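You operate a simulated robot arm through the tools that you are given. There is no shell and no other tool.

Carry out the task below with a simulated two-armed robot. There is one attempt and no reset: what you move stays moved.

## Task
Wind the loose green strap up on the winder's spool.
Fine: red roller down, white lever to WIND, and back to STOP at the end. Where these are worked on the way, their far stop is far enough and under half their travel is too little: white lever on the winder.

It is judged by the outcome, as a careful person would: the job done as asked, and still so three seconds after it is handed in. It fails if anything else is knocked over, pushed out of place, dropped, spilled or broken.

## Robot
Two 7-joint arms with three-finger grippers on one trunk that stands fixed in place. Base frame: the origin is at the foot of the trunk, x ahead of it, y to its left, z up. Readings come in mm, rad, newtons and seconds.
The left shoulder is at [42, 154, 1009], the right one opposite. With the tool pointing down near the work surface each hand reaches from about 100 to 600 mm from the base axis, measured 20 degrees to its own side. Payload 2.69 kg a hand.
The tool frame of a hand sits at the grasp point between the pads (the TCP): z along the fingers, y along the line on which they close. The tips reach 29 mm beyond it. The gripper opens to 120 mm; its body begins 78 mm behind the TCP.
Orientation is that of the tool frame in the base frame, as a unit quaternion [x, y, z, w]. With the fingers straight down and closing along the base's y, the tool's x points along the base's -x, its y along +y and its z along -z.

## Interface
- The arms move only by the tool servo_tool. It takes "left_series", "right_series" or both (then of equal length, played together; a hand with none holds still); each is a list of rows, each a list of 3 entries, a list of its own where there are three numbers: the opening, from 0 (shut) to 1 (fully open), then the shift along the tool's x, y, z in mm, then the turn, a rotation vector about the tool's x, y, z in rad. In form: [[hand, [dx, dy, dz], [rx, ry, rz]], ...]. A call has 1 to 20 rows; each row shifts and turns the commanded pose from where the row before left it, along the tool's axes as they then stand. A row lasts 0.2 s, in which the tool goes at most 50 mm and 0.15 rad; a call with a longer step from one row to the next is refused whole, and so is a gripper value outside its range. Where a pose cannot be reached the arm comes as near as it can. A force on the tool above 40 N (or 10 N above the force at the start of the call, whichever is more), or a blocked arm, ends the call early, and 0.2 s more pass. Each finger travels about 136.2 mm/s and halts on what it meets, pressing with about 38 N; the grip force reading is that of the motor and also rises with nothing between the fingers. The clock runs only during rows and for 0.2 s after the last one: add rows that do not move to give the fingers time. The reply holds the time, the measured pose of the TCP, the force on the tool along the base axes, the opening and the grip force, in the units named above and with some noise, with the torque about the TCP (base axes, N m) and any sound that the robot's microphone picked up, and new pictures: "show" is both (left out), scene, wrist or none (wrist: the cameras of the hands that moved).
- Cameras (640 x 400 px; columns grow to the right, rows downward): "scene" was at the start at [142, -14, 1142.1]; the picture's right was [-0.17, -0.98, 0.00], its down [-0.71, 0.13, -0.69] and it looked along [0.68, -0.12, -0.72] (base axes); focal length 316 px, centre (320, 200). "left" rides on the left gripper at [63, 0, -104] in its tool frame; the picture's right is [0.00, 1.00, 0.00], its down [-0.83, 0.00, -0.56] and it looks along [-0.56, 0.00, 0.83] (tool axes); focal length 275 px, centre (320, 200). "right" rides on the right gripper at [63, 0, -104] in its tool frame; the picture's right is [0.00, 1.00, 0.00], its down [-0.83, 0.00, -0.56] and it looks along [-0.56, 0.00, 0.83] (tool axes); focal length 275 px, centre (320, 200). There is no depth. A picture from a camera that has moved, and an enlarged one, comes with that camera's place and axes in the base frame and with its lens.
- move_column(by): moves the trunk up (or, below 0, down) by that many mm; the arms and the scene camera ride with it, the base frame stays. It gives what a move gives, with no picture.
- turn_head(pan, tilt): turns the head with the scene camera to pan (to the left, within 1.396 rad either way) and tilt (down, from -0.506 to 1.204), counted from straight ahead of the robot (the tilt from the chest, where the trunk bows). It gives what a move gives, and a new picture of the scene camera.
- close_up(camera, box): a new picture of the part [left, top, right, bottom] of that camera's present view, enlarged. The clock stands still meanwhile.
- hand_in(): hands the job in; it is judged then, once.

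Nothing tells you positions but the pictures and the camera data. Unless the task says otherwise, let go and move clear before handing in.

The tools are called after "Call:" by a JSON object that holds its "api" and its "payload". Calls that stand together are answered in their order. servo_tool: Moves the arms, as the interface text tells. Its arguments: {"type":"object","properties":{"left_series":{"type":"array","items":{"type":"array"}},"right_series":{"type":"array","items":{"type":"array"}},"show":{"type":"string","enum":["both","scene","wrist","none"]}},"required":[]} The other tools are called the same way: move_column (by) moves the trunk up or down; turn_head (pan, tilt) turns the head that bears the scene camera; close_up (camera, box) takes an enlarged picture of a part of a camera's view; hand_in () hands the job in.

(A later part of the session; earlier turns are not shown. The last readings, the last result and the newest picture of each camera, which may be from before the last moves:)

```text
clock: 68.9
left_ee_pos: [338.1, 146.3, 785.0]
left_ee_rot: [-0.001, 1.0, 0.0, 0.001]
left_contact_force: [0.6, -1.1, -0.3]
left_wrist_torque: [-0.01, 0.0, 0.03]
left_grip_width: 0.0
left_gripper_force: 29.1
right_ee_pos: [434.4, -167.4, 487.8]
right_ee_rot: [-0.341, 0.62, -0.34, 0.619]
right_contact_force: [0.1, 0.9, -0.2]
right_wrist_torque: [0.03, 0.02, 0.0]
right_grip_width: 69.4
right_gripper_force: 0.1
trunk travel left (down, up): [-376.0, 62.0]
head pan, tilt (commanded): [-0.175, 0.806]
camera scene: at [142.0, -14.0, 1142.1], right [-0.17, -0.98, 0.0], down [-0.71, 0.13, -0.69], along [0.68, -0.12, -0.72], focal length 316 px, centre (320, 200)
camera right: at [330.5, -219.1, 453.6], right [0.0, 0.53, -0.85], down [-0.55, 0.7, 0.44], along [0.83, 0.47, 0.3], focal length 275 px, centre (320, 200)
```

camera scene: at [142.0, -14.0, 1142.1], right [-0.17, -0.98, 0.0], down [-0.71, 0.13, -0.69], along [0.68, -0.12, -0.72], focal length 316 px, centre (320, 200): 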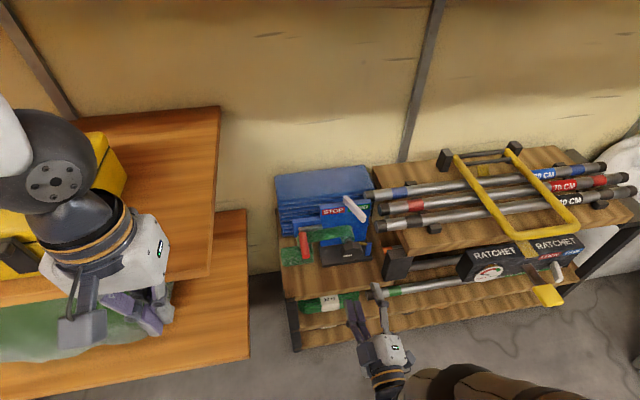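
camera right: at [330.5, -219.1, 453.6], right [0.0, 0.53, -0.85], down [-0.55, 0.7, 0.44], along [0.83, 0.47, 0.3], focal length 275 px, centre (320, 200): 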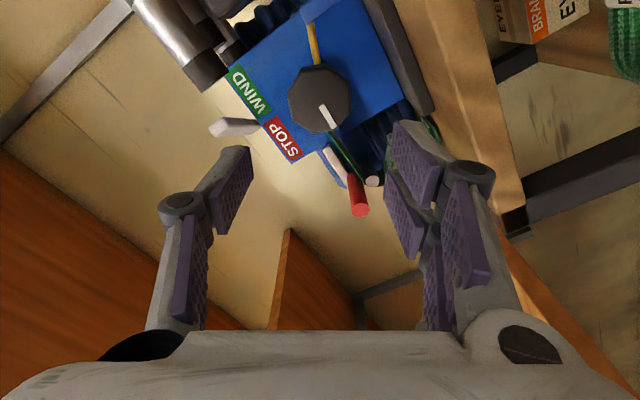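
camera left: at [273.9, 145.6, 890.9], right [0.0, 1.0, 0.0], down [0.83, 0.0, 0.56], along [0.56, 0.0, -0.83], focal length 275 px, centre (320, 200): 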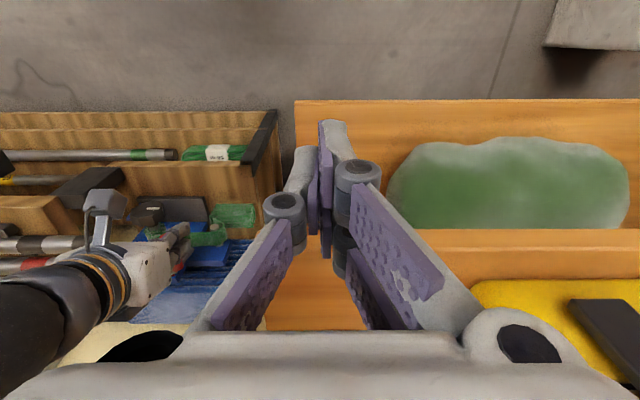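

Call:
{"api": "close_up", "payload": {"camera": "right", "box": [260, 40, 388, 150]}}

```text
3.64 times, centred on (324, 95) of right
camera zoom: at [330.5, -219.1, 453.6], right [0.0, 0.53, -0.85], down [-0.55, 0.7, 0.44], along [0.83, 0.47, 0.3], focal length 1001 px, centre (306, 582)
```

zoom: 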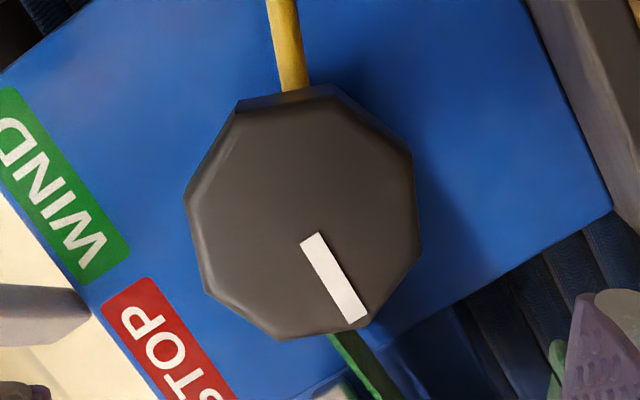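

The knob's centre is about 5 mm off the tool axis (along tool x). I'll correct that and advance in stages toward the knob.

Call:
{"api": "servo_tool", "payload": {"right_series": [[0.58, [5, 0, 20], [0, 0, 0]], [0.58, [0, 0, 25], [0, 0, 0]], [0.58, [0, 0, 25], [0, 0, 0]], [0.58, [0, 0, 0], [0, 0, 0]]]}}

Call:
{"api": "close_up", "payload": {"camera": "scene", "box": [280, 190, 424, 290]}}

```text
clock: 69.9
left_ee_pos: [338.5, 146.4, 786.4]
left_ee_rot: [0.0, 1.0, 0.0, 0.0]
left_contact_force: [0.0, 0.7, -0.4]
left_wrist_torque: [-0.02, 0.01, -0.03]
left_grip_width: 0.2
left_gripper_force: 28.9
right_ee_pos: [497.7, -170.6, 499.6]
right_ee_rot: [-0.339, 0.621, -0.34, 0.62]
right_contact_force: [-0.2, 0.6, -0.3]
right_wrist_torque: [-0.04, -0.01, -0.01]
right_grip_width: 69.7
right_gripper_force: 0.0
right hand out of reach, approached as far as the arm can: row 2, 3
trunk travel left (down, up): [-376.0, 62.0]
head pan, tilt (commanded): [-0.175, 0.806]
camera scene: at [142.1, -14.0, 1142.1], right [-0.17, -0.98, 0.0], down [-0.71, 0.13, -0.69], along [0.68, -0.12, -0.72], focal length 316 px, centre (320, 200)
camera right: at [393.4, -223.7, 466.6], right [0.0, 0.54, -0.84], down [-0.55, 0.7, 0.45], along [0.83, 0.47, 0.3], focal length 275 px, centre (320, 200)
```

scene: 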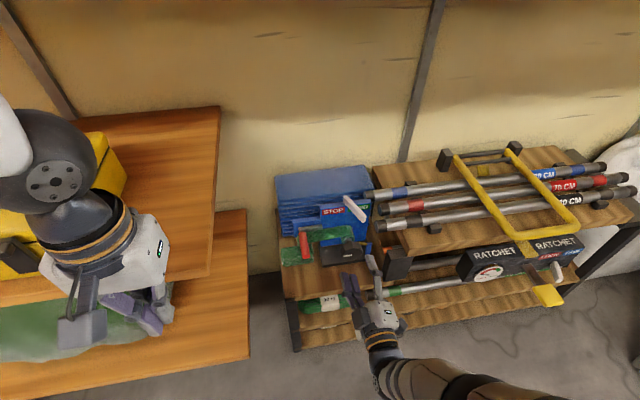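
right: 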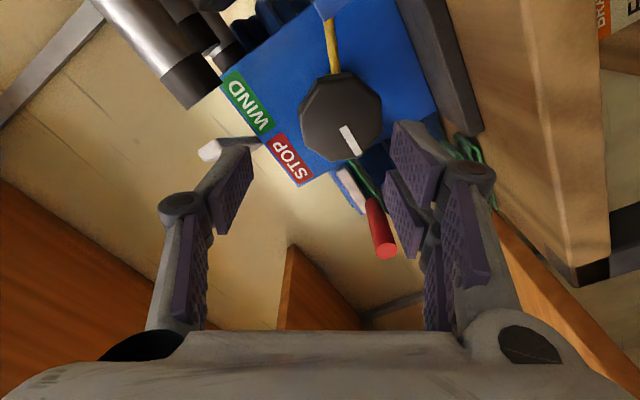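

```text
4.00 times, centred on (352, 240) of scene
camera zoom: at [142.1, -14.0, 1142.1], right [-0.17, -0.98, 0.0], down [-0.71, 0.13, -0.69], along [0.68, -0.12, -0.72], focal length 1263 px, centre (192, 40)
```

zoom: 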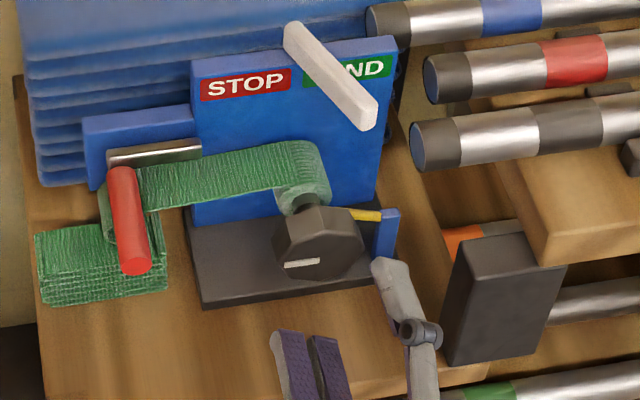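

The arm runs out of reach at this height. Lowering the trunk will help, so I'll first pull the right hand back and up, and raise the left hand, to keep everything clear.

Call:
{"api": "servo_tool", "payload": {"left_series": [[0, [0, 0, -35], [0, 0, 0]], [0, [0, 0, -35], [0, 0, 0]], [0, [0, 0, -30], [0, 0, 0]], [0, [0, 0, 0], [0, 0, 0]], [0, [0, 0, 0], [0, 0, 0]], [0, [0, 0, 0], [0, 0, 0]], [0, [0, 0, 0], [0, 0, 0]], [0, [0, 0, 0], [0, 0, 0]]], "right_series": [[0.58, [0, 0, -35], [0, 0, 0]], [0.58, [0, 0, -35], [0, 0, 0]], [0.58, [-20.3, -31.5, 0], [0, 0, 0]], [0.58, [-20.3, -31.5, 0], [0, 0, 0]], [0.58, [-20.3, -31.5, 0], [0, 0, 0]], [0.58, [-20.3, -31.5, 0], [0, 0, 0]], [0.58, [-10, -15, 0], [0, 0, 0]], [0.58, [0, 0, 0], [0, 0, 0]]], "show": "scene"}}

```text
clock: 71.7
left_ee_pos: [338.3, 146.8, 886.3]
left_ee_rot: [0.0, 1.0, 0.0, 0.0]
left_contact_force: [-0.3, 0.7, 0.1]
left_wrist_torque: [0.04, -0.02, -0.03]
left_grip_width: 0.0
left_gripper_force: 28.4
right_ee_pos: [429.0, -171.1, 668.7]
right_ee_rot: [-0.339, 0.621, -0.339, 0.62]
right_contact_force: [0.3, -0.1, 0.2]
right_wrist_torque: [0.0, 0.04, -0.03]
right_grip_width: 69.4
right_gripper_force: 0.1
trunk travel left (down, up): [-376.0, 62.0]
head pan, tilt (commanded): [-0.175, 0.806]
camera scene: at [142.0, -13.9, 1142.1], right [-0.17, -0.98, 0.0], down [-0.71, 0.13, -0.69], along [0.68, -0.12, -0.72], focal length 316 px, centre (320, 200)
```

scene: 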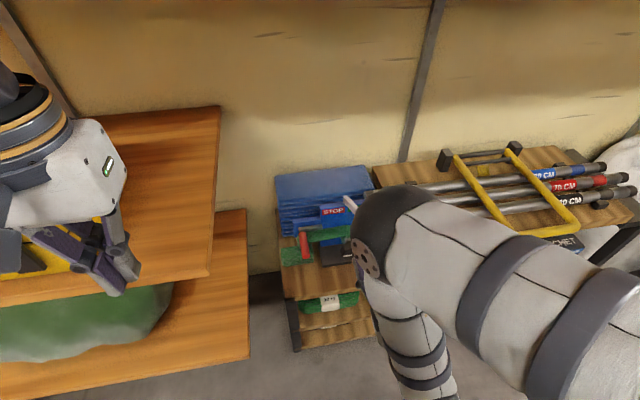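

Call:
{"api": "move_column", "payload": {"by": -160}}

```text
clock: 73.5
left_ee_pos: [337.2, 145.3, 725.2]
left_ee_rot: [0.001, 1.0, 0.0, 0.001]
left_contact_force: [0.3, 0.5, 0.2]
left_wrist_torque: [0.0, 0.02, 0.02]
left_grip_width: 0.0
left_gripper_force: 28.6
right_ee_pos: [378.5, -170.6, 438.9]
right_ee_rot: [-0.373, 0.682, -0.303, 0.552]
right_contact_force: [-0.6, 0.7, 0.4]
right_wrist_torque: [0.03, 0.0, 0.01]
right_grip_width: 69.5
right_gripper_force: 0.1
trunk travel left (down, up): [-216.0, 222.0]
head pan, tilt (commanded): [-0.175, 0.806]
```

Call:
{"api": "servo_tool", "payload": {"right_series": [[0.58, [0, 0, 0], [0, 0, 0]]]}}

```text
clock: 73.9
left_ee_pos: [338.7, 145.9, 724.9]
left_ee_rot: [0.001, 1.0, 0.0, 0.0]
left_contact_force: [0.0, 0.9, -0.1]
left_wrist_torque: [0.04, -0.02, 0.01]
left_grip_width: 0.0
left_gripper_force: 28.7
right_ee_pos: [378.3, -170.5, 438.1]
right_ee_rot: [-0.372, 0.682, -0.303, 0.552]
right_contact_force: [0.0, 0.6, 0.1]
right_wrist_torque: [0.0, -0.02, 0.02]
right_grip_width: 69.6
right_gripper_force: 0.0
trunk travel left (down, up): [-216.0, 222.0]
head pan, tilt (commanded): [-0.175, 0.806]
camera scene: at [192.8, -14.0, 973.9], right [-0.17, -0.98, 0.0], down [-0.71, 0.13, -0.69], along [0.68, -0.12, -0.72], focal length 316 px, centre (320, 200)
camera right: at [269.6, -223.3, 427.3], right [-0.17, 0.54, -0.83], down [-0.45, 0.7, 0.55], along [0.88, 0.47, 0.12], focal length 275 px, centre (320, 200)
```

scene: 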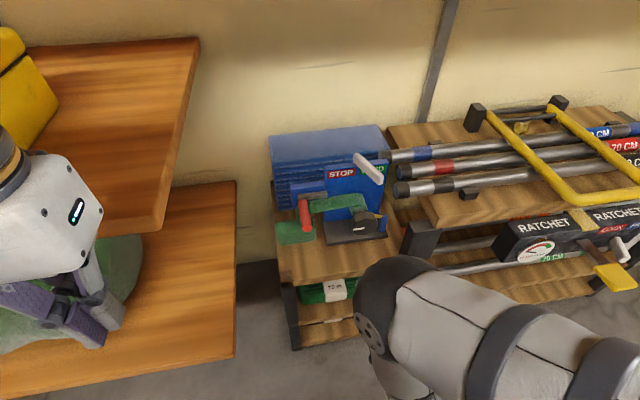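
right: 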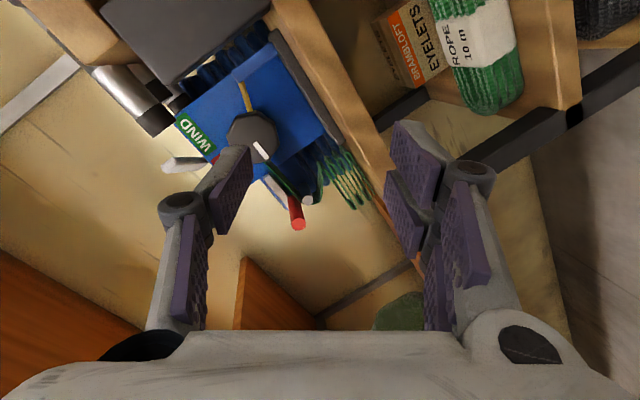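

The trunk bows forward as it lowers, and the right hand got displaced and tilted a little, in free space. I'll straighten it and bring it back to [430,−171,486].

Call:
{"api": "servo_tool", "payload": {"right_series": [[0.58, [-10.4, -16.2, 13.7], [0.058, -0.037, 0]], [0.58, [-10.4, -16.2, 13.7], [0.058, -0.037, 0]], [0.58, [-10.4, -16.2, 13.7], [0.058, -0.037, 0]], [0.58, [0, 0, 0], [0, 0, 0]]]}}

```text
clock: 74.9
left_ee_pos: [338.2, 144.9, 725.7]
left_ee_rot: [0.0, 1.0, 0.0, -0.001]
left_contact_force: [0.5, 0.6, -0.3]
left_wrist_torque: [0.01, 0.02, 0.02]
left_grip_width: 0.3
left_gripper_force: 28.5
right_ee_pos: [443.3, -172.0, 482.5]
right_ee_rot: [-0.34, 0.622, -0.339, 0.618]
right_contact_force: [0.7, -0.1, -0.9]
right_wrist_torque: [-0.01, 0.0, 0.0]
right_grip_width: 69.6
right_gripper_force: 0.0
right hand out of reach, approached as far as the arm can: row 1, 2, 3
trunk travel left (down, up): [-216.0, 222.0]
head pan, tilt (commanded): [-0.175, 0.806]
camera scene: at [192.8, -14.0, 973.9], right [-0.17, -0.98, 0.0], down [-0.71, 0.13, -0.69], along [0.68, -0.12, -0.72], focal length 316 px, centre (320, 200)
camera right: at [339.7, -224.5, 449.1], right [0.0, 0.53, -0.85], down [-0.55, 0.7, 0.45], along [0.83, 0.47, 0.29], focal length 275 px, centre (320, 200)
```

scene: 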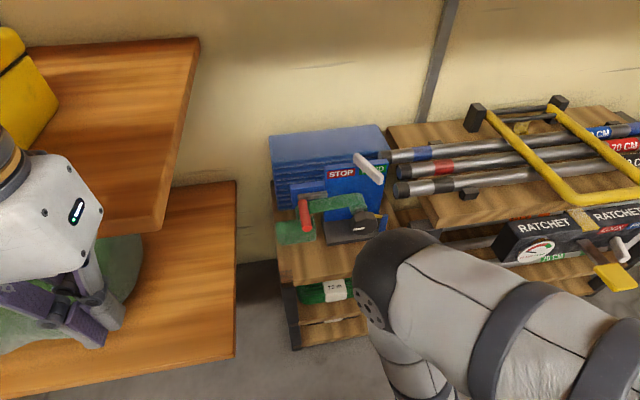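
right: 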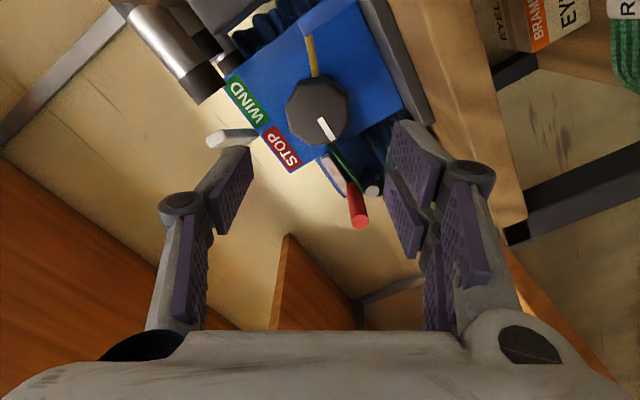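

Now straight and near the right place. I'll check the knob's alignment with the tool axis before advancing.

Call:
{"api": "close_up", "payload": {"camera": "right", "box": [260, 50, 388, 160]}}

```text
3.64 times, centred on (324, 105) of right
camera zoom: at [339.7, -224.5, 449.1], right [0.0, 0.53, -0.85], down [-0.55, 0.7, 0.45], along [0.83, 0.47, 0.29], focal length 1001 px, centre (306, 546)
```

zoom: 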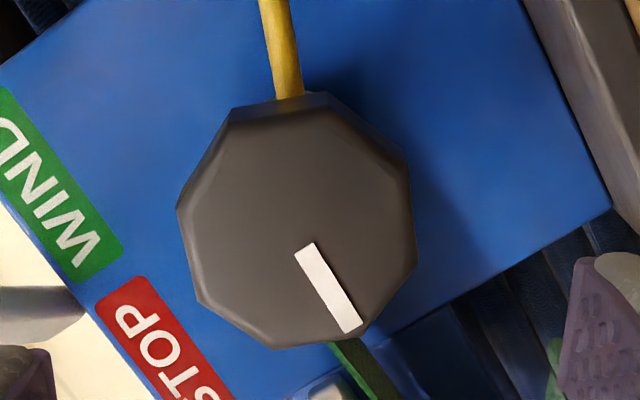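

The knob's axis is at about y=−171, z=485; the hand is within 3 mm of it. Advancing toward the knob.

Call:
{"api": "servo_tool", "payload": {"right_series": [[0.58, [-1.2, -0.7, 28], [0, 0, 0]], [0.58, [-1.1, -0.7, 28], [0, 0, 0]], [0.58, [0, 0, 20], [0, 0, 0]], [0.58, [0, 0, 0], [0, 0, 0]]]}}

Call:
{"api": "close_up", "payload": {"camera": "right", "box": [220, 40, 420, 200]}}

Call:
{"api": "close_up", "payload": {"camera": "scene", "box": [260, 150, 440, 290]}}

```text
clock: 75.9
left_ee_pos: [337.2, 145.3, 725.8]
left_ee_rot: [0.001, 1.0, 0.0, 0.0]
left_contact_force: [-0.1, 0.4, 0.0]
left_wrist_torque: [0.03, 0.02, 0.0]
left_grip_width: 0.0
left_gripper_force: 28.7
right_ee_pos: [521.3, -170.8, 484.7]
right_ee_rot: [-0.34, 0.621, -0.339, 0.619]
right_contact_force: [-0.4, 0.0, -0.4]
right_wrist_torque: [-0.01, 0.04, -0.01]
right_grip_width: 69.8
right_gripper_force: 0.1
trunk travel left (down, up): [-216.0, 222.0]
head pan, tilt (commanded): [-0.175, 0.806]
camera scene: at [192.8, -14.0, 973.9], right [-0.17, -0.98, 0.0], down [-0.71, 0.13, -0.69], along [0.68, -0.12, -0.72], focal length 316 px, centre (320, 200)
camera right: at [416.7, -223.3, 451.4], right [0.0, 0.53, -0.84], down [-0.55, 0.7, 0.45], along [0.83, 0.47, 0.3], focal length 275 px, centre (320, 200)
```

scene: 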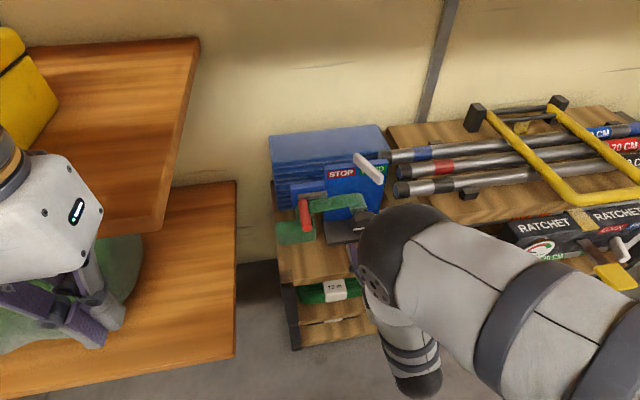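
right: 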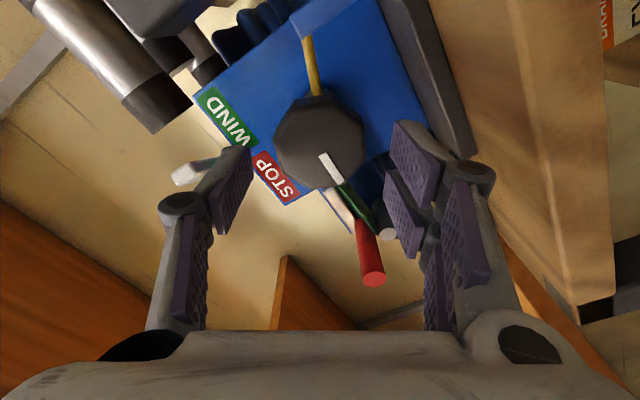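

```text
2.50 times, centred on (320, 120) of right
camera zoom: at [416.7, -223.3, 451.4], right [0.0, 0.53, -0.84], down [-0.55, 0.7, 0.45], along [0.83, 0.47, 0.3], focal length 688 px, centre (320, 400)
```

zoom: 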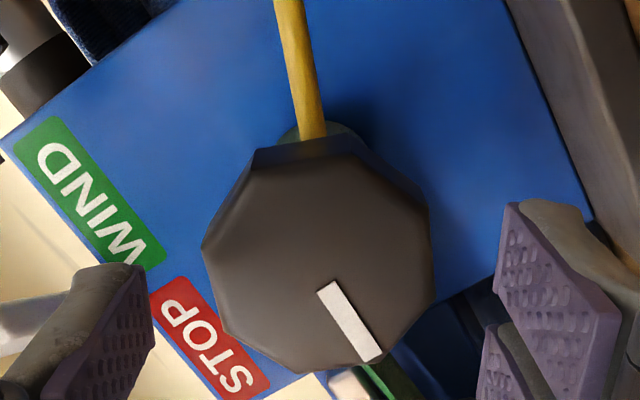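

```text
2.86 times, centred on (350, 220) of scene
camera zoom: at [192.8, -14.0, 973.9], right [-0.17, -0.98, 0.0], down [-0.71, 0.13, -0.69], along [0.68, -0.12, -0.72], focal length 902 px, centre (234, 143)
```

zoom: 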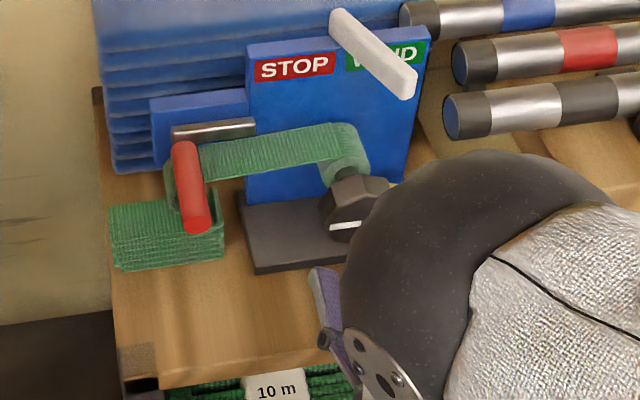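

Aligned well (closing direction within 1 mm). Advancing the rest so the pads surround the knob.

Call:
{"api": "servo_tool", "payload": {"right_series": [[0.58, [1.5, 0, 19], [0, 0, 0]], [0.58, [0, 0, 18], [0, 0, 0]], [0.58, [0, 0, 0], [0, 0, 0]]], "show": "wrist"}}

Call:
{"api": "close_up", "payload": {"camera": "right", "box": [180, 60, 460, 260]}}

```text
clock: 76.7
left_ee_pos: [337.0, 147.1, 725.7]
left_ee_rot: [-0.001, 1.0, 0.0, 0.0]
left_contact_force: [0.1, 0.2, -0.5]
left_wrist_torque: [0.0, -0.02, -0.01]
left_grip_width: 0.0
left_gripper_force: 28.3
right_ee_pos: [556.4, -172.9, 483.6]
right_ee_rot: [-0.339, 0.622, -0.34, 0.619]
right_contact_force: [0.4, -0.2, 0.0]
right_wrist_torque: [0.02, -0.01, 0.04]
right_grip_width: 69.4
right_gripper_force: 0.1
trunk travel left (down, up): [-216.0, 222.0]
head pan, tilt (commanded): [-0.175, 0.806]
camera right: at [453.1, -224.7, 449.9], right [0.0, 0.53, -0.84], down [-0.55, 0.7, 0.45], along [0.83, 0.47, 0.3], focal length 275 px, centre (320, 200)
```

right: 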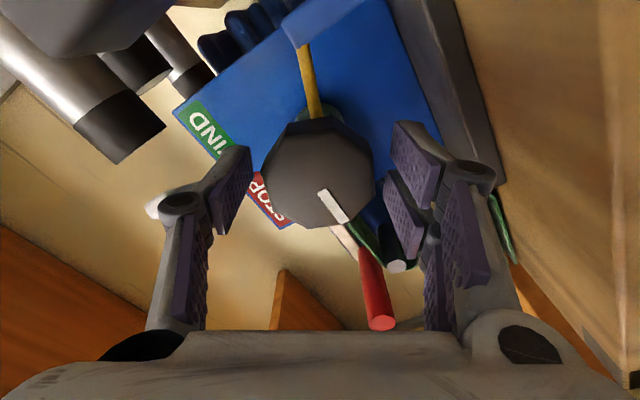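

```text
2.00 times, centred on (320, 160) of right
camera zoom: at [453.1, -224.7, 449.9], right [0.0, 0.53, -0.84], down [-0.55, 0.7, 0.45], along [0.83, 0.47, 0.3], focal length 551 px, centre (320, 280)
```

zoom: 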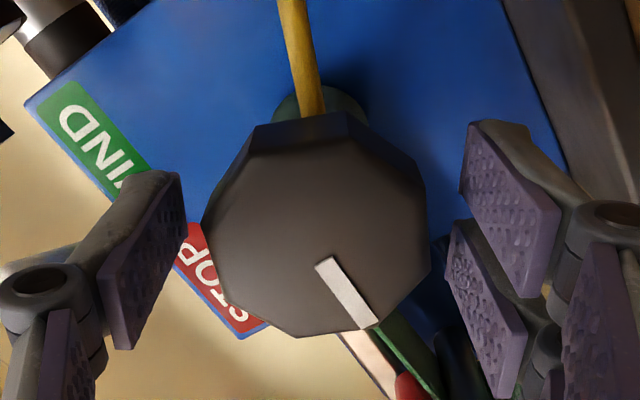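

The pads surround the knob nicely. Closing the fingers on it.

Call:
{"api": "servo_tool", "payload": {"right_series": [[0.45, [0, 0, 0], [0, 0, 0]], [0.2, [0, 0, 0], [0, 0, 0]], [0, [0, 0, 0], [0, 0, 0]], [0, [0, 0, 0], [0, 0, 0]]], "show": "wrist"}}

Call:
{"api": "close_up", "payload": {"camera": "right", "box": [180, 60, 460, 260]}}

```text
clock: 77.7
left_ee_pos: [338.6, 146.0, 725.8]
left_ee_rot: [0.0, 1.0, 0.0, -0.001]
left_contact_force: [-0.9, 0.0, -0.1]
left_wrist_torque: [-0.01, -0.04, -0.01]
left_grip_width: 0.0
left_gripper_force: 28.8
right_ee_pos: [556.5, -172.7, 482.0]
right_ee_rot: [-0.339, 0.621, -0.339, 0.62]
right_contact_force: [0.9, -1.9, 1.4]
right_wrist_torque: [0.03, -0.03, -0.01]
right_grip_width: 53.1
right_gripper_force: 45.3
trunk travel left (down, up): [-216.0, 222.0]
head pan, tilt (commanded): [-0.175, 0.806]
camera right: at [452.9, -224.8, 450.1], right [0.0, 0.53, -0.85], down [-0.55, 0.7, 0.45], along [0.83, 0.47, 0.3], focal length 275 px, centre (320, 200)
```

right: 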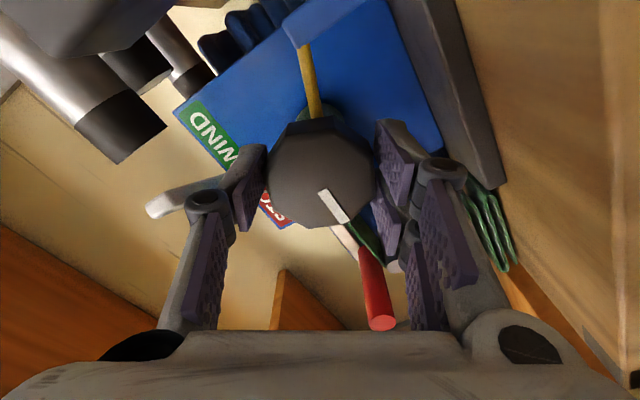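

```text
2.00 times, centred on (320, 160) of right
camera zoom: at [452.9, -224.8, 450.1], right [0.0, 0.53, -0.85], down [-0.55, 0.7, 0.45], along [0.83, 0.47, 0.3], focal length 551 px, centre (320, 280)
```

zoom: 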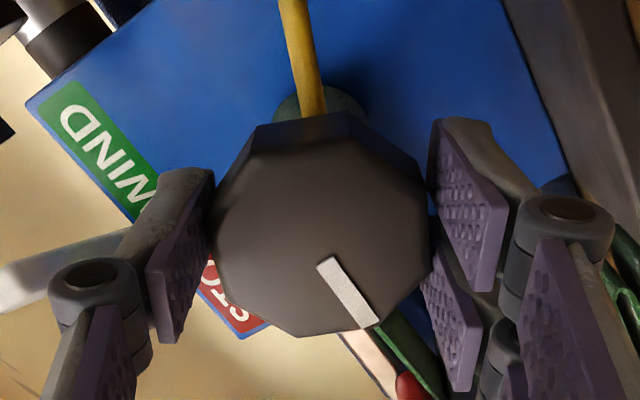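

Gripped (53 mm). Now I'll turn clockwise a little and check that the knob follows and the strap draws in.

Call:
{"api": "servo_tool", "payload": {"right_series": [[0, [0, 0, 0], [0, 0, 0.1]], [0, [0, 0, 0], [0, 0, 0.1]], [0, [0, 0, 0], [0, 0, 0.1]], [0, [0, 0, 0], [0, 0, 0.1]]]}}

Call:
{"api": "close_up", "payload": {"camera": "right", "box": [180, 60, 460, 260]}}

Call:
{"api": "close_up", "payload": {"camera": "scene", "box": [260, 150, 440, 290]}}

```text
clock: 78.7
left_ee_pos: [338.7, 146.0, 724.6]
left_ee_rot: [0.0, 1.0, 0.0, -0.001]
left_contact_force: [-0.2, 0.7, -0.4]
left_wrist_torque: [-0.03, 0.0, 0.01]
left_grip_width: 0.0
left_gripper_force: 28.6
right_ee_pos: [558.5, -171.8, 482.9]
right_ee_rot: [-0.211, 0.677, -0.208, 0.674]
right_contact_force: [16.3, 5.7, -6.9]
right_wrist_torque: [-0.01, -0.08, 0.31]
right_grip_width: 53.1
right_gripper_force: 44.9
trunk travel left (down, up): [-216.0, 222.0]
head pan, tilt (commanded): [-0.175, 0.806]
camera scene: at [193.9, -13.8, 973.7], right [-0.17, -0.98, 0.0], down [-0.71, 0.13, -0.69], along [0.68, -0.12, -0.72], focal length 316 px, centre (320, 200)
camera right: at [452.8, -206.7, 431.2], right [0.0, 0.82, -0.57], down [-0.55, 0.47, 0.69], along [0.83, 0.32, 0.45], focal length 275 px, centre (320, 200)
```

scene: 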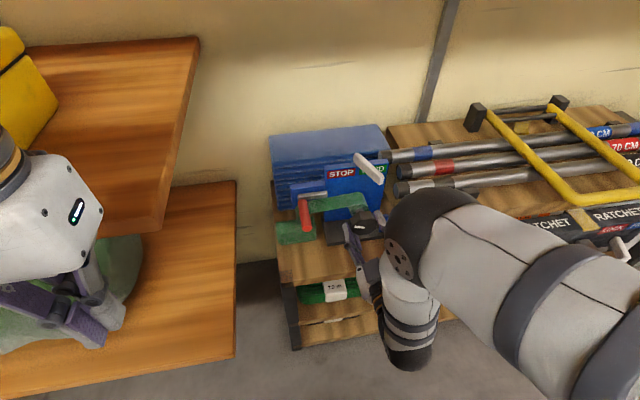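
right: 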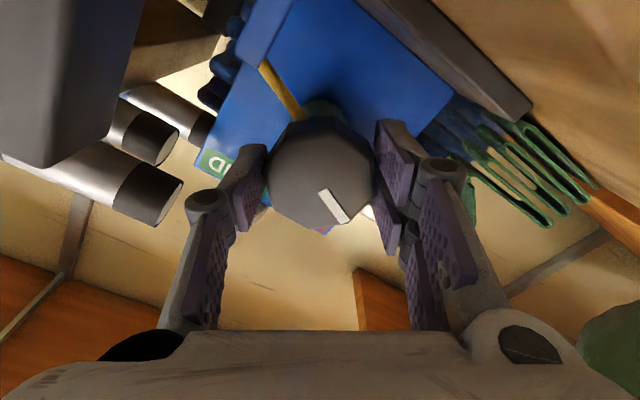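

```text
2.00 times, centred on (320, 160) of right
camera zoom: at [452.8, -206.7, 431.2], right [0.0, 0.82, -0.57], down [-0.55, 0.47, 0.69], along [0.83, 0.32, 0.45], focal length 551 px, centre (320, 280)
```

zoom: 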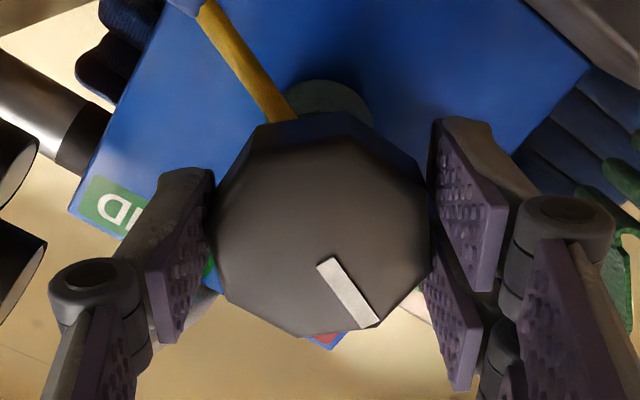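

```text
2.86 times, centred on (350, 220) of scene
camera zoom: at [193.9, -13.8, 973.7], right [-0.17, -0.98, 0.0], down [-0.71, 0.13, -0.69], along [0.68, -0.12, -0.72], focal length 902 px, centre (234, 143)
```

zoom: 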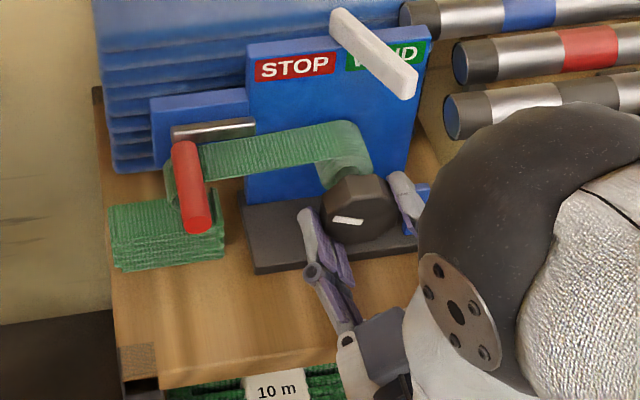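

The knob turns with the hand, clockwise, with little effort. I'll continue the stroke.

Call:
{"api": "servo_tool", "payload": {"right_series": [[0, [0, 0, 0], [0, 0, 0.14]], [0, [0, 0, 0], [0, 0, 0.14]], [0, [0, 0, 0], [0, 0, 0.14]], [0, [0, 0, 0], [0, 0, 0.14]], [0, [0, 0, 0], [0, 0, 0.14]], [0, [0, 0, 0], [0, 0, 0.14]], [0, [0, 0, 0], [0, 0, 0.14]]]}}

Call:
{"api": "close_up", "payload": {"camera": "scene", "box": [260, 150, 440, 290]}}

```text
clock: 80.1
left_ee_pos: [338.6, 145.8, 725.7]
left_ee_rot: [0.0, 1.0, 0.0, -0.001]
left_contact_force: [0.0, -0.8, 0.0]
left_wrist_torque: [-0.02, -0.01, 0.02]
left_grip_width: 0.0
left_gripper_force: 28.9
right_ee_pos: [558.0, -168.4, 481.8]
right_ee_rot: [0.054, 0.707, 0.058, 0.703]
right_contact_force: [11.9, 2.9, -7.4]
right_wrist_torque: [0.02, 0.28, 0.51]
right_grip_width: 53.2
right_gripper_force: 44.9
trunk travel left (down, up): [-216.0, 222.0]
head pan, tilt (commanded): [-0.175, 0.806]
stopped in row 6 (right hand): the force on the tool passed its limit at 40 N (the readings are from after the stop); the commanded pose is now the measured one
camera scene: at [193.8, -14.2, 973.7], right [-0.17, -0.98, 0.0], down [-0.71, 0.13, -0.69], along [0.68, -0.12, -0.72], focal length 316 px, centre (320, 200)
camera right: at [452.4, -159.6, 420.6], right [-0.01, 0.99, 0.15], down [-0.55, -0.13, 0.82], along [0.84, -0.08, 0.54], focal length 275 px, centre (320, 200)
```

scene: 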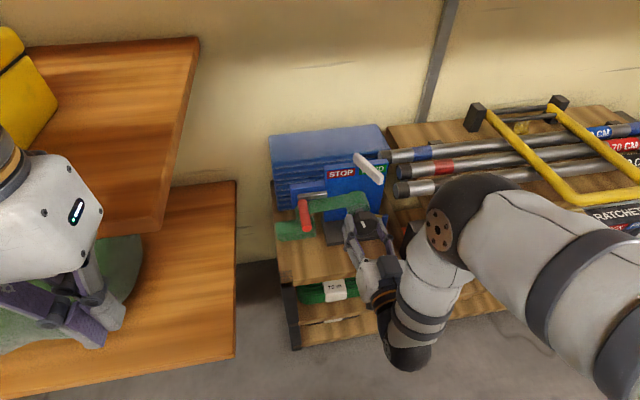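
right: 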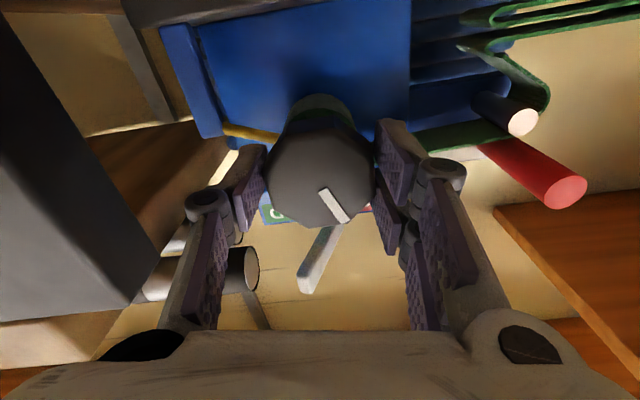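

```text
2.86 times, centred on (350, 220) of scene
camera zoom: at [193.8, -14.2, 973.7], right [-0.17, -0.98, 0.0], down [-0.71, 0.13, -0.69], along [0.68, -0.12, -0.72], focal length 902 px, centre (234, 143)
```

zoom: 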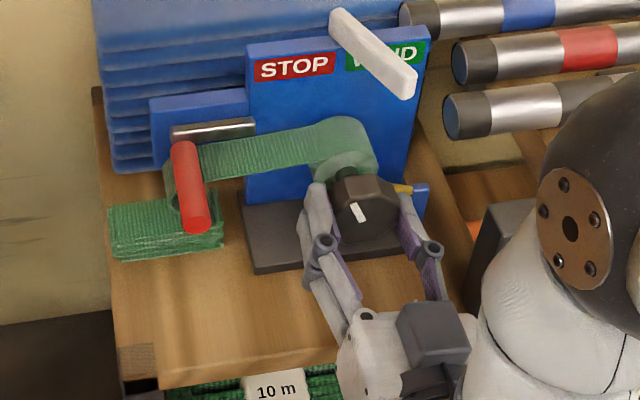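

The force limit tripped because the knob sits about 4 mm off my rotation axis in the grip. The knob's axis works out at y≈−170.3, z≈485.3. I'll open, re-centre, grip again and go on.

Call:
{"api": "servo_tool", "payload": {"right_series": [[0.58, [0, 0, 0], [0, 0, 0]], [0.58, [0, 0, -1.5], [0, 0, 0]], [0.58, [-3.8, -1.2, 0], [0, 0, 0]], [0.58, [0, 0, 0], [0, 0, 0]]]}}

Call:
{"api": "close_up", "payload": {"camera": "scene", "box": [260, 150, 440, 290]}}

Call:
{"api": "close_up", "payload": {"camera": "right", "box": [180, 60, 460, 260]}}

```text
clock: 81.1
left_ee_pos: [337.8, 147.4, 725.5]
left_ee_rot: [0.0, 1.0, 0.0, 0.001]
left_contact_force: [0.1, -0.1, -0.5]
left_wrist_torque: [-0.04, -0.02, -0.01]
left_grip_width: 0.0
left_gripper_force: 28.6
right_ee_pos: [555.7, -173.0, 487.0]
right_ee_rot: [0.054, 0.706, 0.058, 0.704]
right_contact_force: [0.3, -0.3, -0.8]
right_wrist_torque: [0.03, 0.0, -0.01]
right_grip_width: 69.6
right_gripper_force: 0.1
trunk travel left (down, up): [-216.0, 222.0]
head pan, tilt (commanded): [-0.175, 0.806]
camera scene: at [192.8, -14.0, 973.9], right [-0.17, -0.98, 0.0], down [-0.71, 0.13, -0.69], along [0.68, -0.12, -0.72], focal length 316 px, centre (320, 200)
camera right: at [450.3, -162.2, 424.8], right [0.0, 0.99, 0.15], down [-0.55, -0.13, 0.82], along [0.83, -0.08, 0.55], focal length 275 px, centre (320, 200)
```

scene: 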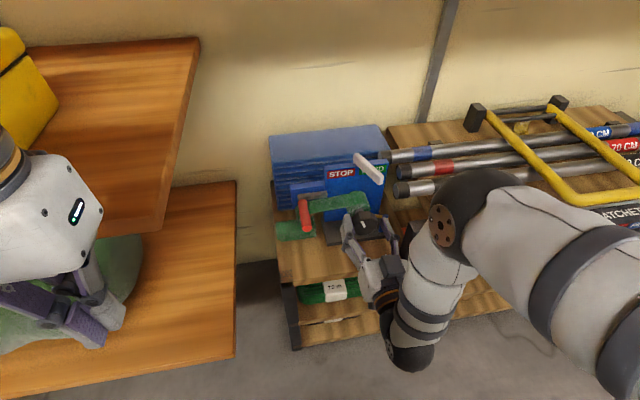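
right: 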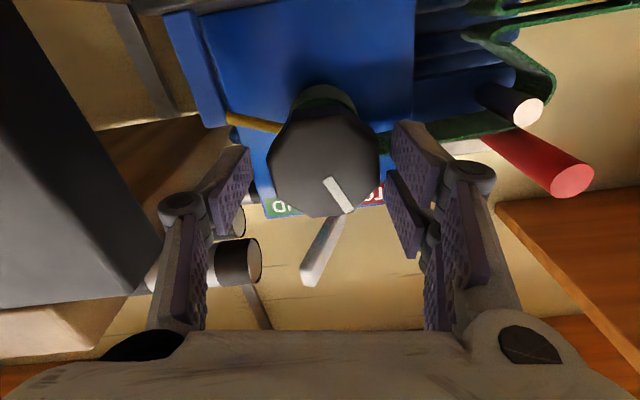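

```text
2.86 times, centred on (350, 220) of scene
camera zoom: at [192.8, -14.0, 973.9], right [-0.17, -0.98, 0.0], down [-0.71, 0.13, -0.69], along [0.68, -0.12, -0.72], focal length 902 px, centre (234, 143)
```

zoom: 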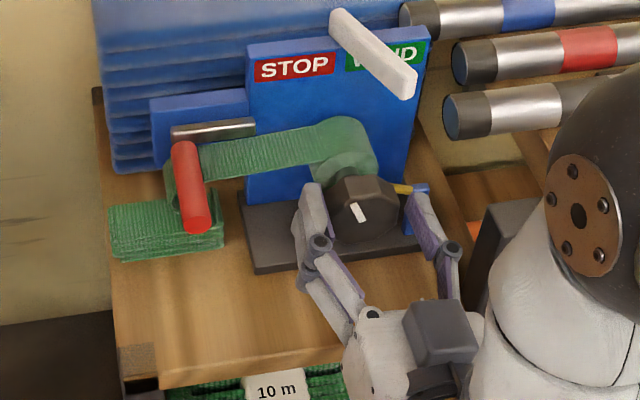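

```text
2.00 times, centred on (320, 160) of right
camera zoom: at [450.3, -162.2, 424.8], right [0.0, 0.99, 0.15], down [-0.55, -0.13, 0.82], along [0.83, -0.08, 0.55], focal length 551 px, centre (320, 280)
```

zoom: 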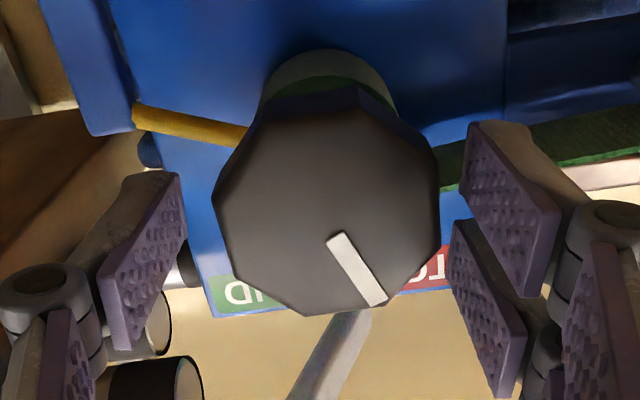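

Call:
{"api": "servo_tool", "payload": {"right_series": [[0.58, [0, 0, 0], [0, 0, 0]]], "show": "none"}}

Call:
{"api": "servo_tool", "payload": {"right_series": [[0.58, [0, 0, 0], [0, 0, 0]]], "show": "none"}}

Call:
{"api": "servo_tool", "payload": {"right_series": [[0.58, [0, 0, 0], [0, 0, 0]]], "show": "none"}}

```text
clock: 81.5
left_ee_pos: [337.0, 146.0, 725.5]
left_ee_rot: [0.0, 1.0, 0.0, 0.0]
left_contact_force: [0.2, 0.1, -0.1]
left_wrist_torque: [-0.03, 0.01, -0.03]
left_grip_width: 0.0
left_gripper_force: 28.6
right_ee_pos: [554.1, -173.2, 485.3]
right_ee_rot: [0.055, 0.706, 0.057, 0.703]
right_contact_force: [0.0, 0.9, 0.3]
right_wrist_torque: [-0.02, -0.02, 0.02]
right_grip_width: 69.6
right_gripper_force: 0.0
trunk travel left (down, up): [-216.0, 222.0]
head pan, tilt (commanded): [-0.175, 0.806]
```

```text
clock: 81.9
left_ee_pos: [336.4, 145.6, 725.0]
left_ee_rot: [0.001, 1.0, 0.0, 0.0]
left_contact_force: [0.4, -1.0, -0.3]
left_wrist_torque: [-0.01, 0.0, 0.0]
left_grip_width: 0.0
left_gripper_force: 28.6
right_ee_pos: [554.2, -172.8, 485.6]
right_ee_rot: [0.055, 0.706, 0.057, 0.703]
right_contact_force: [-0.2, 0.3, 0.3]
right_wrist_torque: [0.0, 0.01, 0.01]
right_grip_width: 69.8
right_gripper_force: 0.1
trunk travel left (down, up): [-216.0, 222.0]
head pan, tilt (commanded): [-0.175, 0.806]
```

```text
clock: 82.3
left_ee_pos: [337.0, 145.3, 725.4]
left_ee_rot: [0.001, 1.0, 0.0, 0.0]
left_contact_force: [0.4, -0.2, 0.3]
left_wrist_torque: [-0.01, 0.03, 0.01]
left_grip_width: 0.0
left_gripper_force: 28.6
right_ee_pos: [554.9, -173.3, 485.8]
right_ee_rot: [0.055, 0.706, 0.056, 0.703]
right_contact_force: [0.2, -0.2, 0.1]
right_wrist_torque: [0.0, -0.03, -0.03]
right_grip_width: 69.4
right_gripper_force: 0.0
trunk travel left (down, up): [-216.0, 222.0]
head pan, tilt (commanded): [-0.175, 0.806]
```

Averaged readings put the hand about 2 mm to the right of the knob's axis. I'll shift it, grip, and turn on.

Call:
{"api": "servo_tool", "payload": {"right_series": [[0.58, [0.8, 2.0, 2], [0, 0, 0]], [0.4, [0, 0, 0], [0, 0, 0]], [0, [0, 0, 0], [0, 0, 0]], [0, [0, 0, 0], [0, 0, 0]], [0, [0, 0, 0], [0, 0, 0.1]], [0, [0, 0, 0], [0, 0, 0.1]], [0, [0, 0, 0], [0, 0, 0.1]]], "show": "wrist"}}

```text
clock: 83.9
left_ee_pos: [338.0, 144.8, 725.8]
left_ee_rot: [0.0, 1.0, 0.001, 0.0]
left_contact_force: [0.1, 0.1, -0.1]
left_wrist_torque: [-0.01, -0.01, -0.03]
left_grip_width: 0.1
left_gripper_force: 28.2
right_ee_pos: [557.6, -170.1, 485.8]
right_ee_rot: [0.16, 0.691, 0.163, 0.686]
right_contact_force: [-4.8, -10.6, -5.8]
right_wrist_torque: [-0.01, -0.18, 0.64]
right_grip_width: 52.9
right_gripper_force: 44.6
trunk travel left (down, up): [-216.0, 222.0]
head pan, tilt (commanded): [-0.175, 0.806]
camera right: at [452.4, -142.0, 429.8], right [0.0, 0.9, 0.44], down [-0.55, -0.37, 0.75], along [0.83, -0.24, 0.49], focal length 275 px, centre (320, 200)
```

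right: 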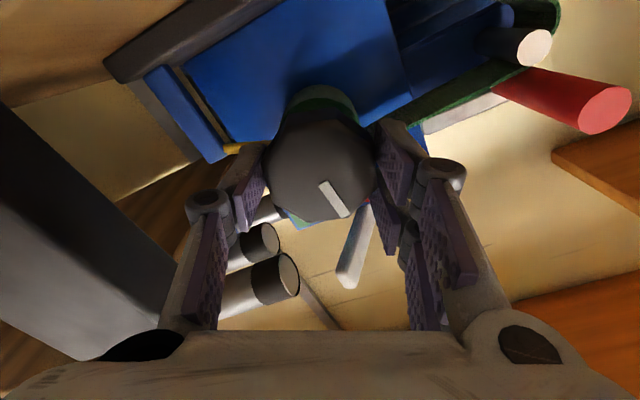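

Turning well, forces small. Continuing the stroke with a slight correction.

Call:
{"api": "servo_tool", "payload": {"right_series": [[0, [0.2, -1.2, 0], [0, 0, 0.13]], [0, [0, 0, 0], [0, 0, 0.13]], [0, [0, 0, 0], [0, 0, 0.13]], [0, [0, 0, 0], [0, 0, 0.13]], [0, [0, 0, 0], [0, 0, 0.13]]]}}

Call:
{"api": "close_up", "payload": {"camera": "scene", "box": [260, 150, 440, 290]}}

```text
clock: 85.1
left_ee_pos: [337.5, 145.5, 726.5]
left_ee_rot: [0.0, 1.0, 0.0, 0.0]
left_contact_force: [0.1, -0.1, 0.0]
left_wrist_torque: [0.02, 0.0, 0.0]
left_grip_width: 0.0
left_gripper_force: 28.0
right_ee_pos: [557.4, -170.1, 484.5]
right_ee_rot: [0.372, 0.603, 0.374, 0.598]
right_contact_force: [-10.9, -8.6, -5.6]
right_wrist_torque: [-0.01, -0.39, 0.5]
right_grip_width: 52.9
right_gripper_force: 44.8
trunk travel left (down, up): [-216.0, 222.0]
head pan, tilt (commanded): [-0.175, 0.806]
camera scene: at [192.5, -14.5, 973.9], right [-0.17, -0.98, 0.0], down [-0.71, 0.13, -0.69], along [0.68, -0.12, -0.72], focal length 316 px, centre (320, 200)
camera right: at [452.5, -113.6, 457.7], right [0.0, 0.45, 0.89], down [-0.55, -0.75, 0.37], along [0.83, -0.49, 0.25], focal length 275 px, centre (320, 200)
```

scene: 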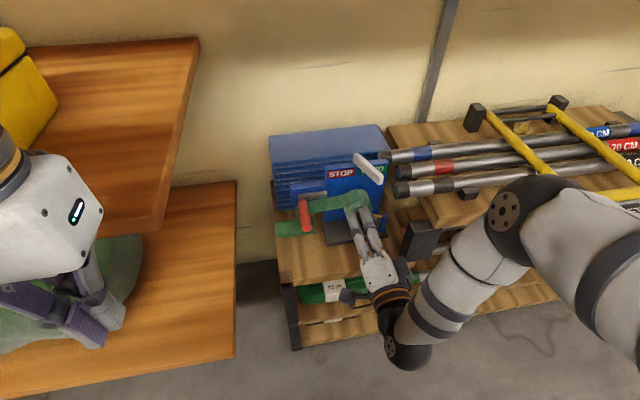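
right: 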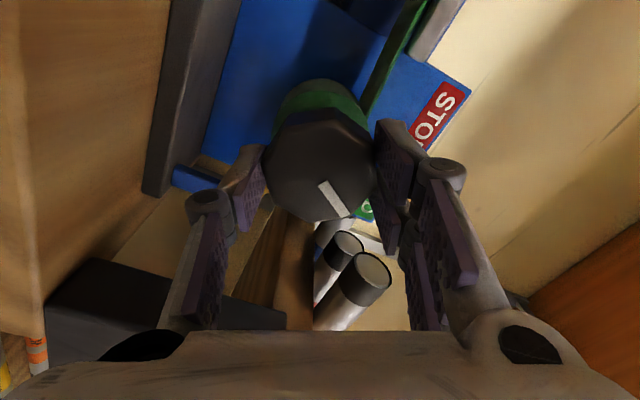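

```text
2.86 times, centred on (350, 220) of scene
camera zoom: at [192.5, -14.5, 973.9], right [-0.17, -0.98, 0.0], down [-0.71, 0.13, -0.69], along [0.68, -0.12, -0.72], focal length 902 px, centre (234, 143)
```

zoom: 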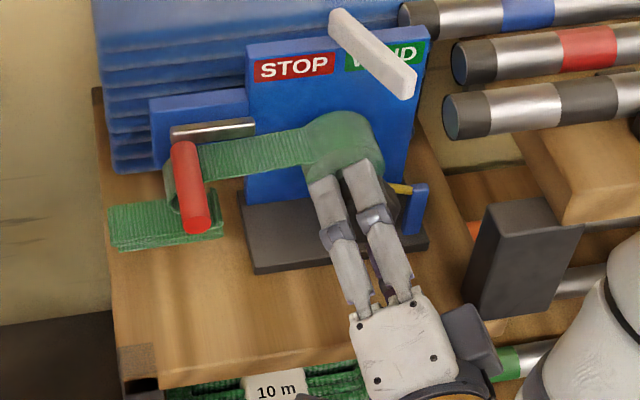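

Excellent: the loose pile is visibly shrinking and the spool is growing. I'll continue a bit further in this stroke.

Call:
{"api": "servo_tool", "payload": {"right_series": [[0, [0, -0.8, 0], [0, 0, 0.13]], [0, [0, 0, 0], [0, 0, 0.13]], [0, [0, 0, 0], [0, 0, 0.13]]], "show": "scene"}}

```text
clock: 85.9
left_ee_pos: [337.5, 145.7, 725.9]
left_ee_rot: [0.0, 1.0, 0.0, -0.001]
left_contact_force: [0.2, -0.4, -0.3]
left_wrist_torque: [-0.01, -0.02, 0.02]
left_grip_width: 0.0
left_gripper_force: 28.3
right_ee_pos: [559.0, -170.7, 485.2]
right_ee_rot: [0.481, 0.519, 0.484, 0.515]
right_contact_force: [-5.3, 2.2, -1.8]
right_wrist_torque: [-0.01, -0.7, -0.59]
right_grip_width: 52.8
right_gripper_force: 44.9
trunk travel left (down, up): [-216.0, 222.0]
head pan, tilt (commanded): [-0.175, 0.806]
camera scene: at [192.6, -13.9, 973.9], right [-0.17, -0.98, 0.0], down [-0.71, 0.13, -0.69], along [0.68, -0.12, -0.72], focal length 316 px, centre (320, 200)
```

scene: 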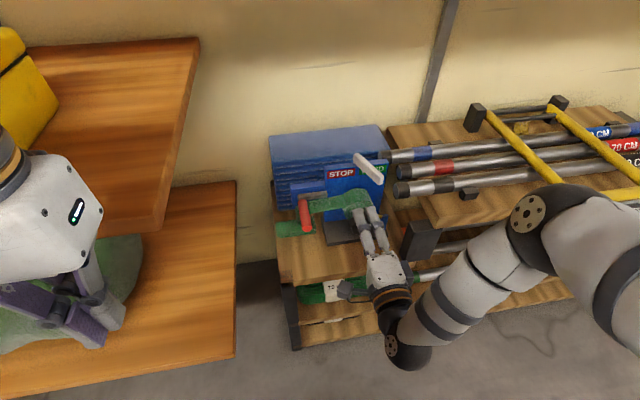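

Releasing the knob; I'll check that the spool holds before rolling the hand back.

Call:
{"api": "servo_tool", "payload": {"right_series": [[0.58, [0, 0, 0], [0, 0, 0]], [0.58, [0, 0, -1.5], [0, 0, 0]], [0.58, [0, 0, 0], [0, 0, 0]]]}}

Call:
{"api": "close_up", "payload": {"camera": "scene", "box": [260, 150, 440, 290]}}

```text
clock: 86.7
left_ee_pos: [337.5, 146.2, 725.1]
left_ee_rot: [0.0, 1.0, 0.001, 0.0]
left_contact_force: [0.4, -0.2, 0.4]
left_wrist_torque: [0.01, -0.04, -0.02]
left_grip_width: 0.0
left_gripper_force: 28.7
right_ee_pos: [553.8, -171.8, 484.8]
right_ee_rot: [0.48, 0.519, 0.483, 0.516]
right_contact_force: [-0.6, -0.3, -1.2]
right_wrist_torque: [0.0, 0.0, 0.02]
right_grip_width: 69.7
right_gripper_force: 0.1
trunk travel left (down, up): [-216.0, 222.0]
head pan, tilt (commanded): [-0.175, 0.806]
camera scene: at [192.8, -14.0, 973.9], right [-0.17, -0.98, 0.0], down [-0.71, 0.13, -0.69], along [0.68, -0.12, -0.72], focal length 316 px, centre (320, 200)
camera right: at [450.6, -108.4, 480.1], right [0.0, 0.08, 1.0], down [-0.55, -0.83, 0.07], along [0.83, -0.55, 0.04], focal length 275 px, centre (320, 200)
```

scene: 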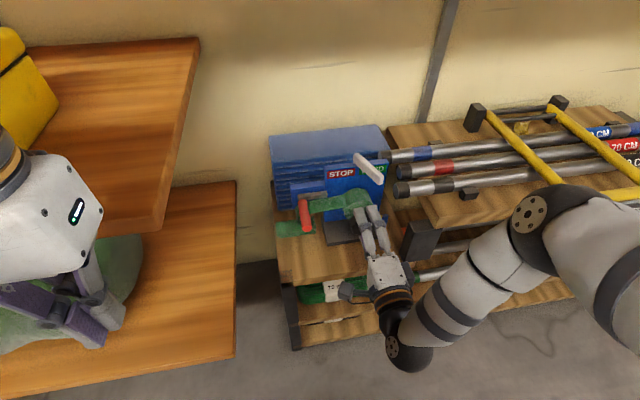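
right: 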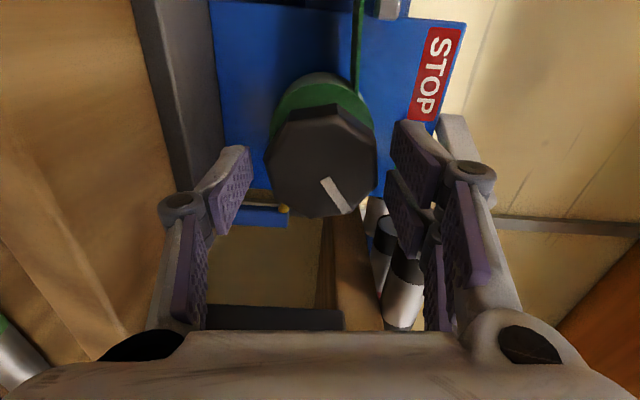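

```text
2.86 times, centred on (350, 220) of scene
camera zoom: at [192.8, -14.0, 973.9], right [-0.17, -0.98, 0.0], down [-0.71, 0.13, -0.69], along [0.68, -0.12, -0.72], focal length 902 px, centre (234, 143)
```

zoom: 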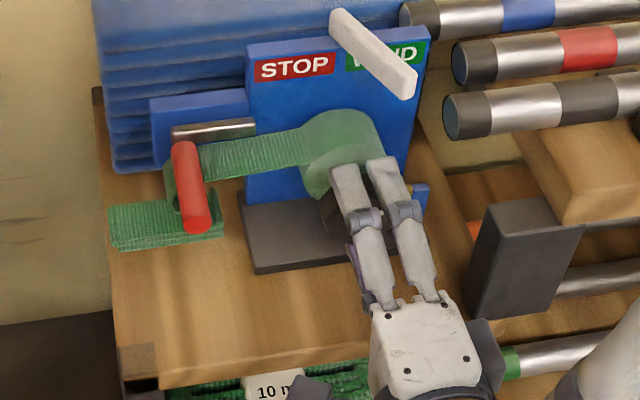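

The spool holds. Rolling the open hand back around the knob for the next stroke.

Call:
{"api": "servo_tool", "payload": {"right_series": [[0.58, [0, 0, 0], [0, 0, -0.147]], [0.58, [0, 0, 0], [0, 0, -0.147]], [0.58, [0, 0, 0], [0, 0, -0.147]], [0.58, [0, 0, 0], [0, 0, -0.147]], [0.58, [0, 0, 0], [0, 0, -0.147]], [0.58, [0, 0, 0], [0, 0, -0.147]], [0.58, [0, 0, 0], [0, 0, -0.147]], [0.58, [0, 0, 0], [0, 0, -0.147]], [0.58, [0, 0, 0], [0, 0, -0.147]], [0.58, [0, 0, 0], [0, 0, -0.147]], [0.58, [0, 0, 0], [0, 0, -0.147]], [0.58, [0, 0, 0], [0, 0, -0.147]], [0.58, [0, 0, 0], [0, 0, -0.147]], [0.58, [0, 0, 0], [0, 0, -0.147]], [0.58, [0, 0, 0], [0, 0, -0.147]], [0.58, [0, 0, 0], [0, 0, -0.147]], [0.58, [0, 0, 0], [0, 0, -0.147]], [0.58, [0, 0, 0], [0, 0, 0]]]}}

```text
clock: 90.5
left_ee_pos: [338.6, 146.3, 725.2]
left_ee_rot: [0.0, 1.0, 0.0, 0.001]
left_contact_force: [0.1, 0.4, 0.2]
left_wrist_torque: [0.01, -0.02, -0.03]
left_grip_width: 0.0
left_gripper_force: 28.3
right_ee_pos: [554.9, -171.0, 485.3]
right_ee_rot: [-0.342, 0.621, -0.337, 0.62]
right_contact_force: [1.1, -0.8, -0.7]
right_wrist_torque: [0.04, -0.01, 0.0]
right_grip_width: 69.7
right_gripper_force: 0.1
trunk travel left (down, up): [-216.0, 222.0]
head pan, tilt (commanded): [-0.175, 0.806]
camera scene: at [192.8, -14.0, 973.9], right [-0.17, -0.98, 0.0], down [-0.71, 0.13, -0.69], along [0.68, -0.12, -0.72], focal length 316 px, centre (320, 200)
camera right: at [451.3, -224.0, 451.5], right [-0.01, 0.54, -0.84], down [-0.56, 0.7, 0.45], along [0.83, 0.47, 0.29], focal length 275 px, centre (320, 200)
```

scene: 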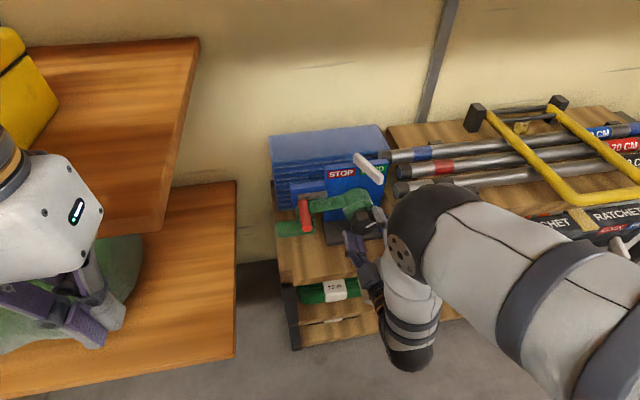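
right: 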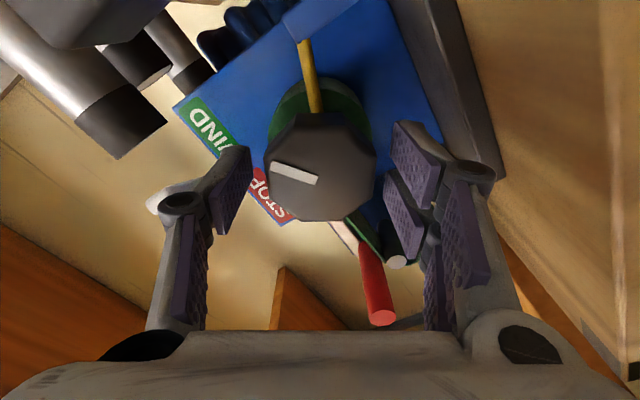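

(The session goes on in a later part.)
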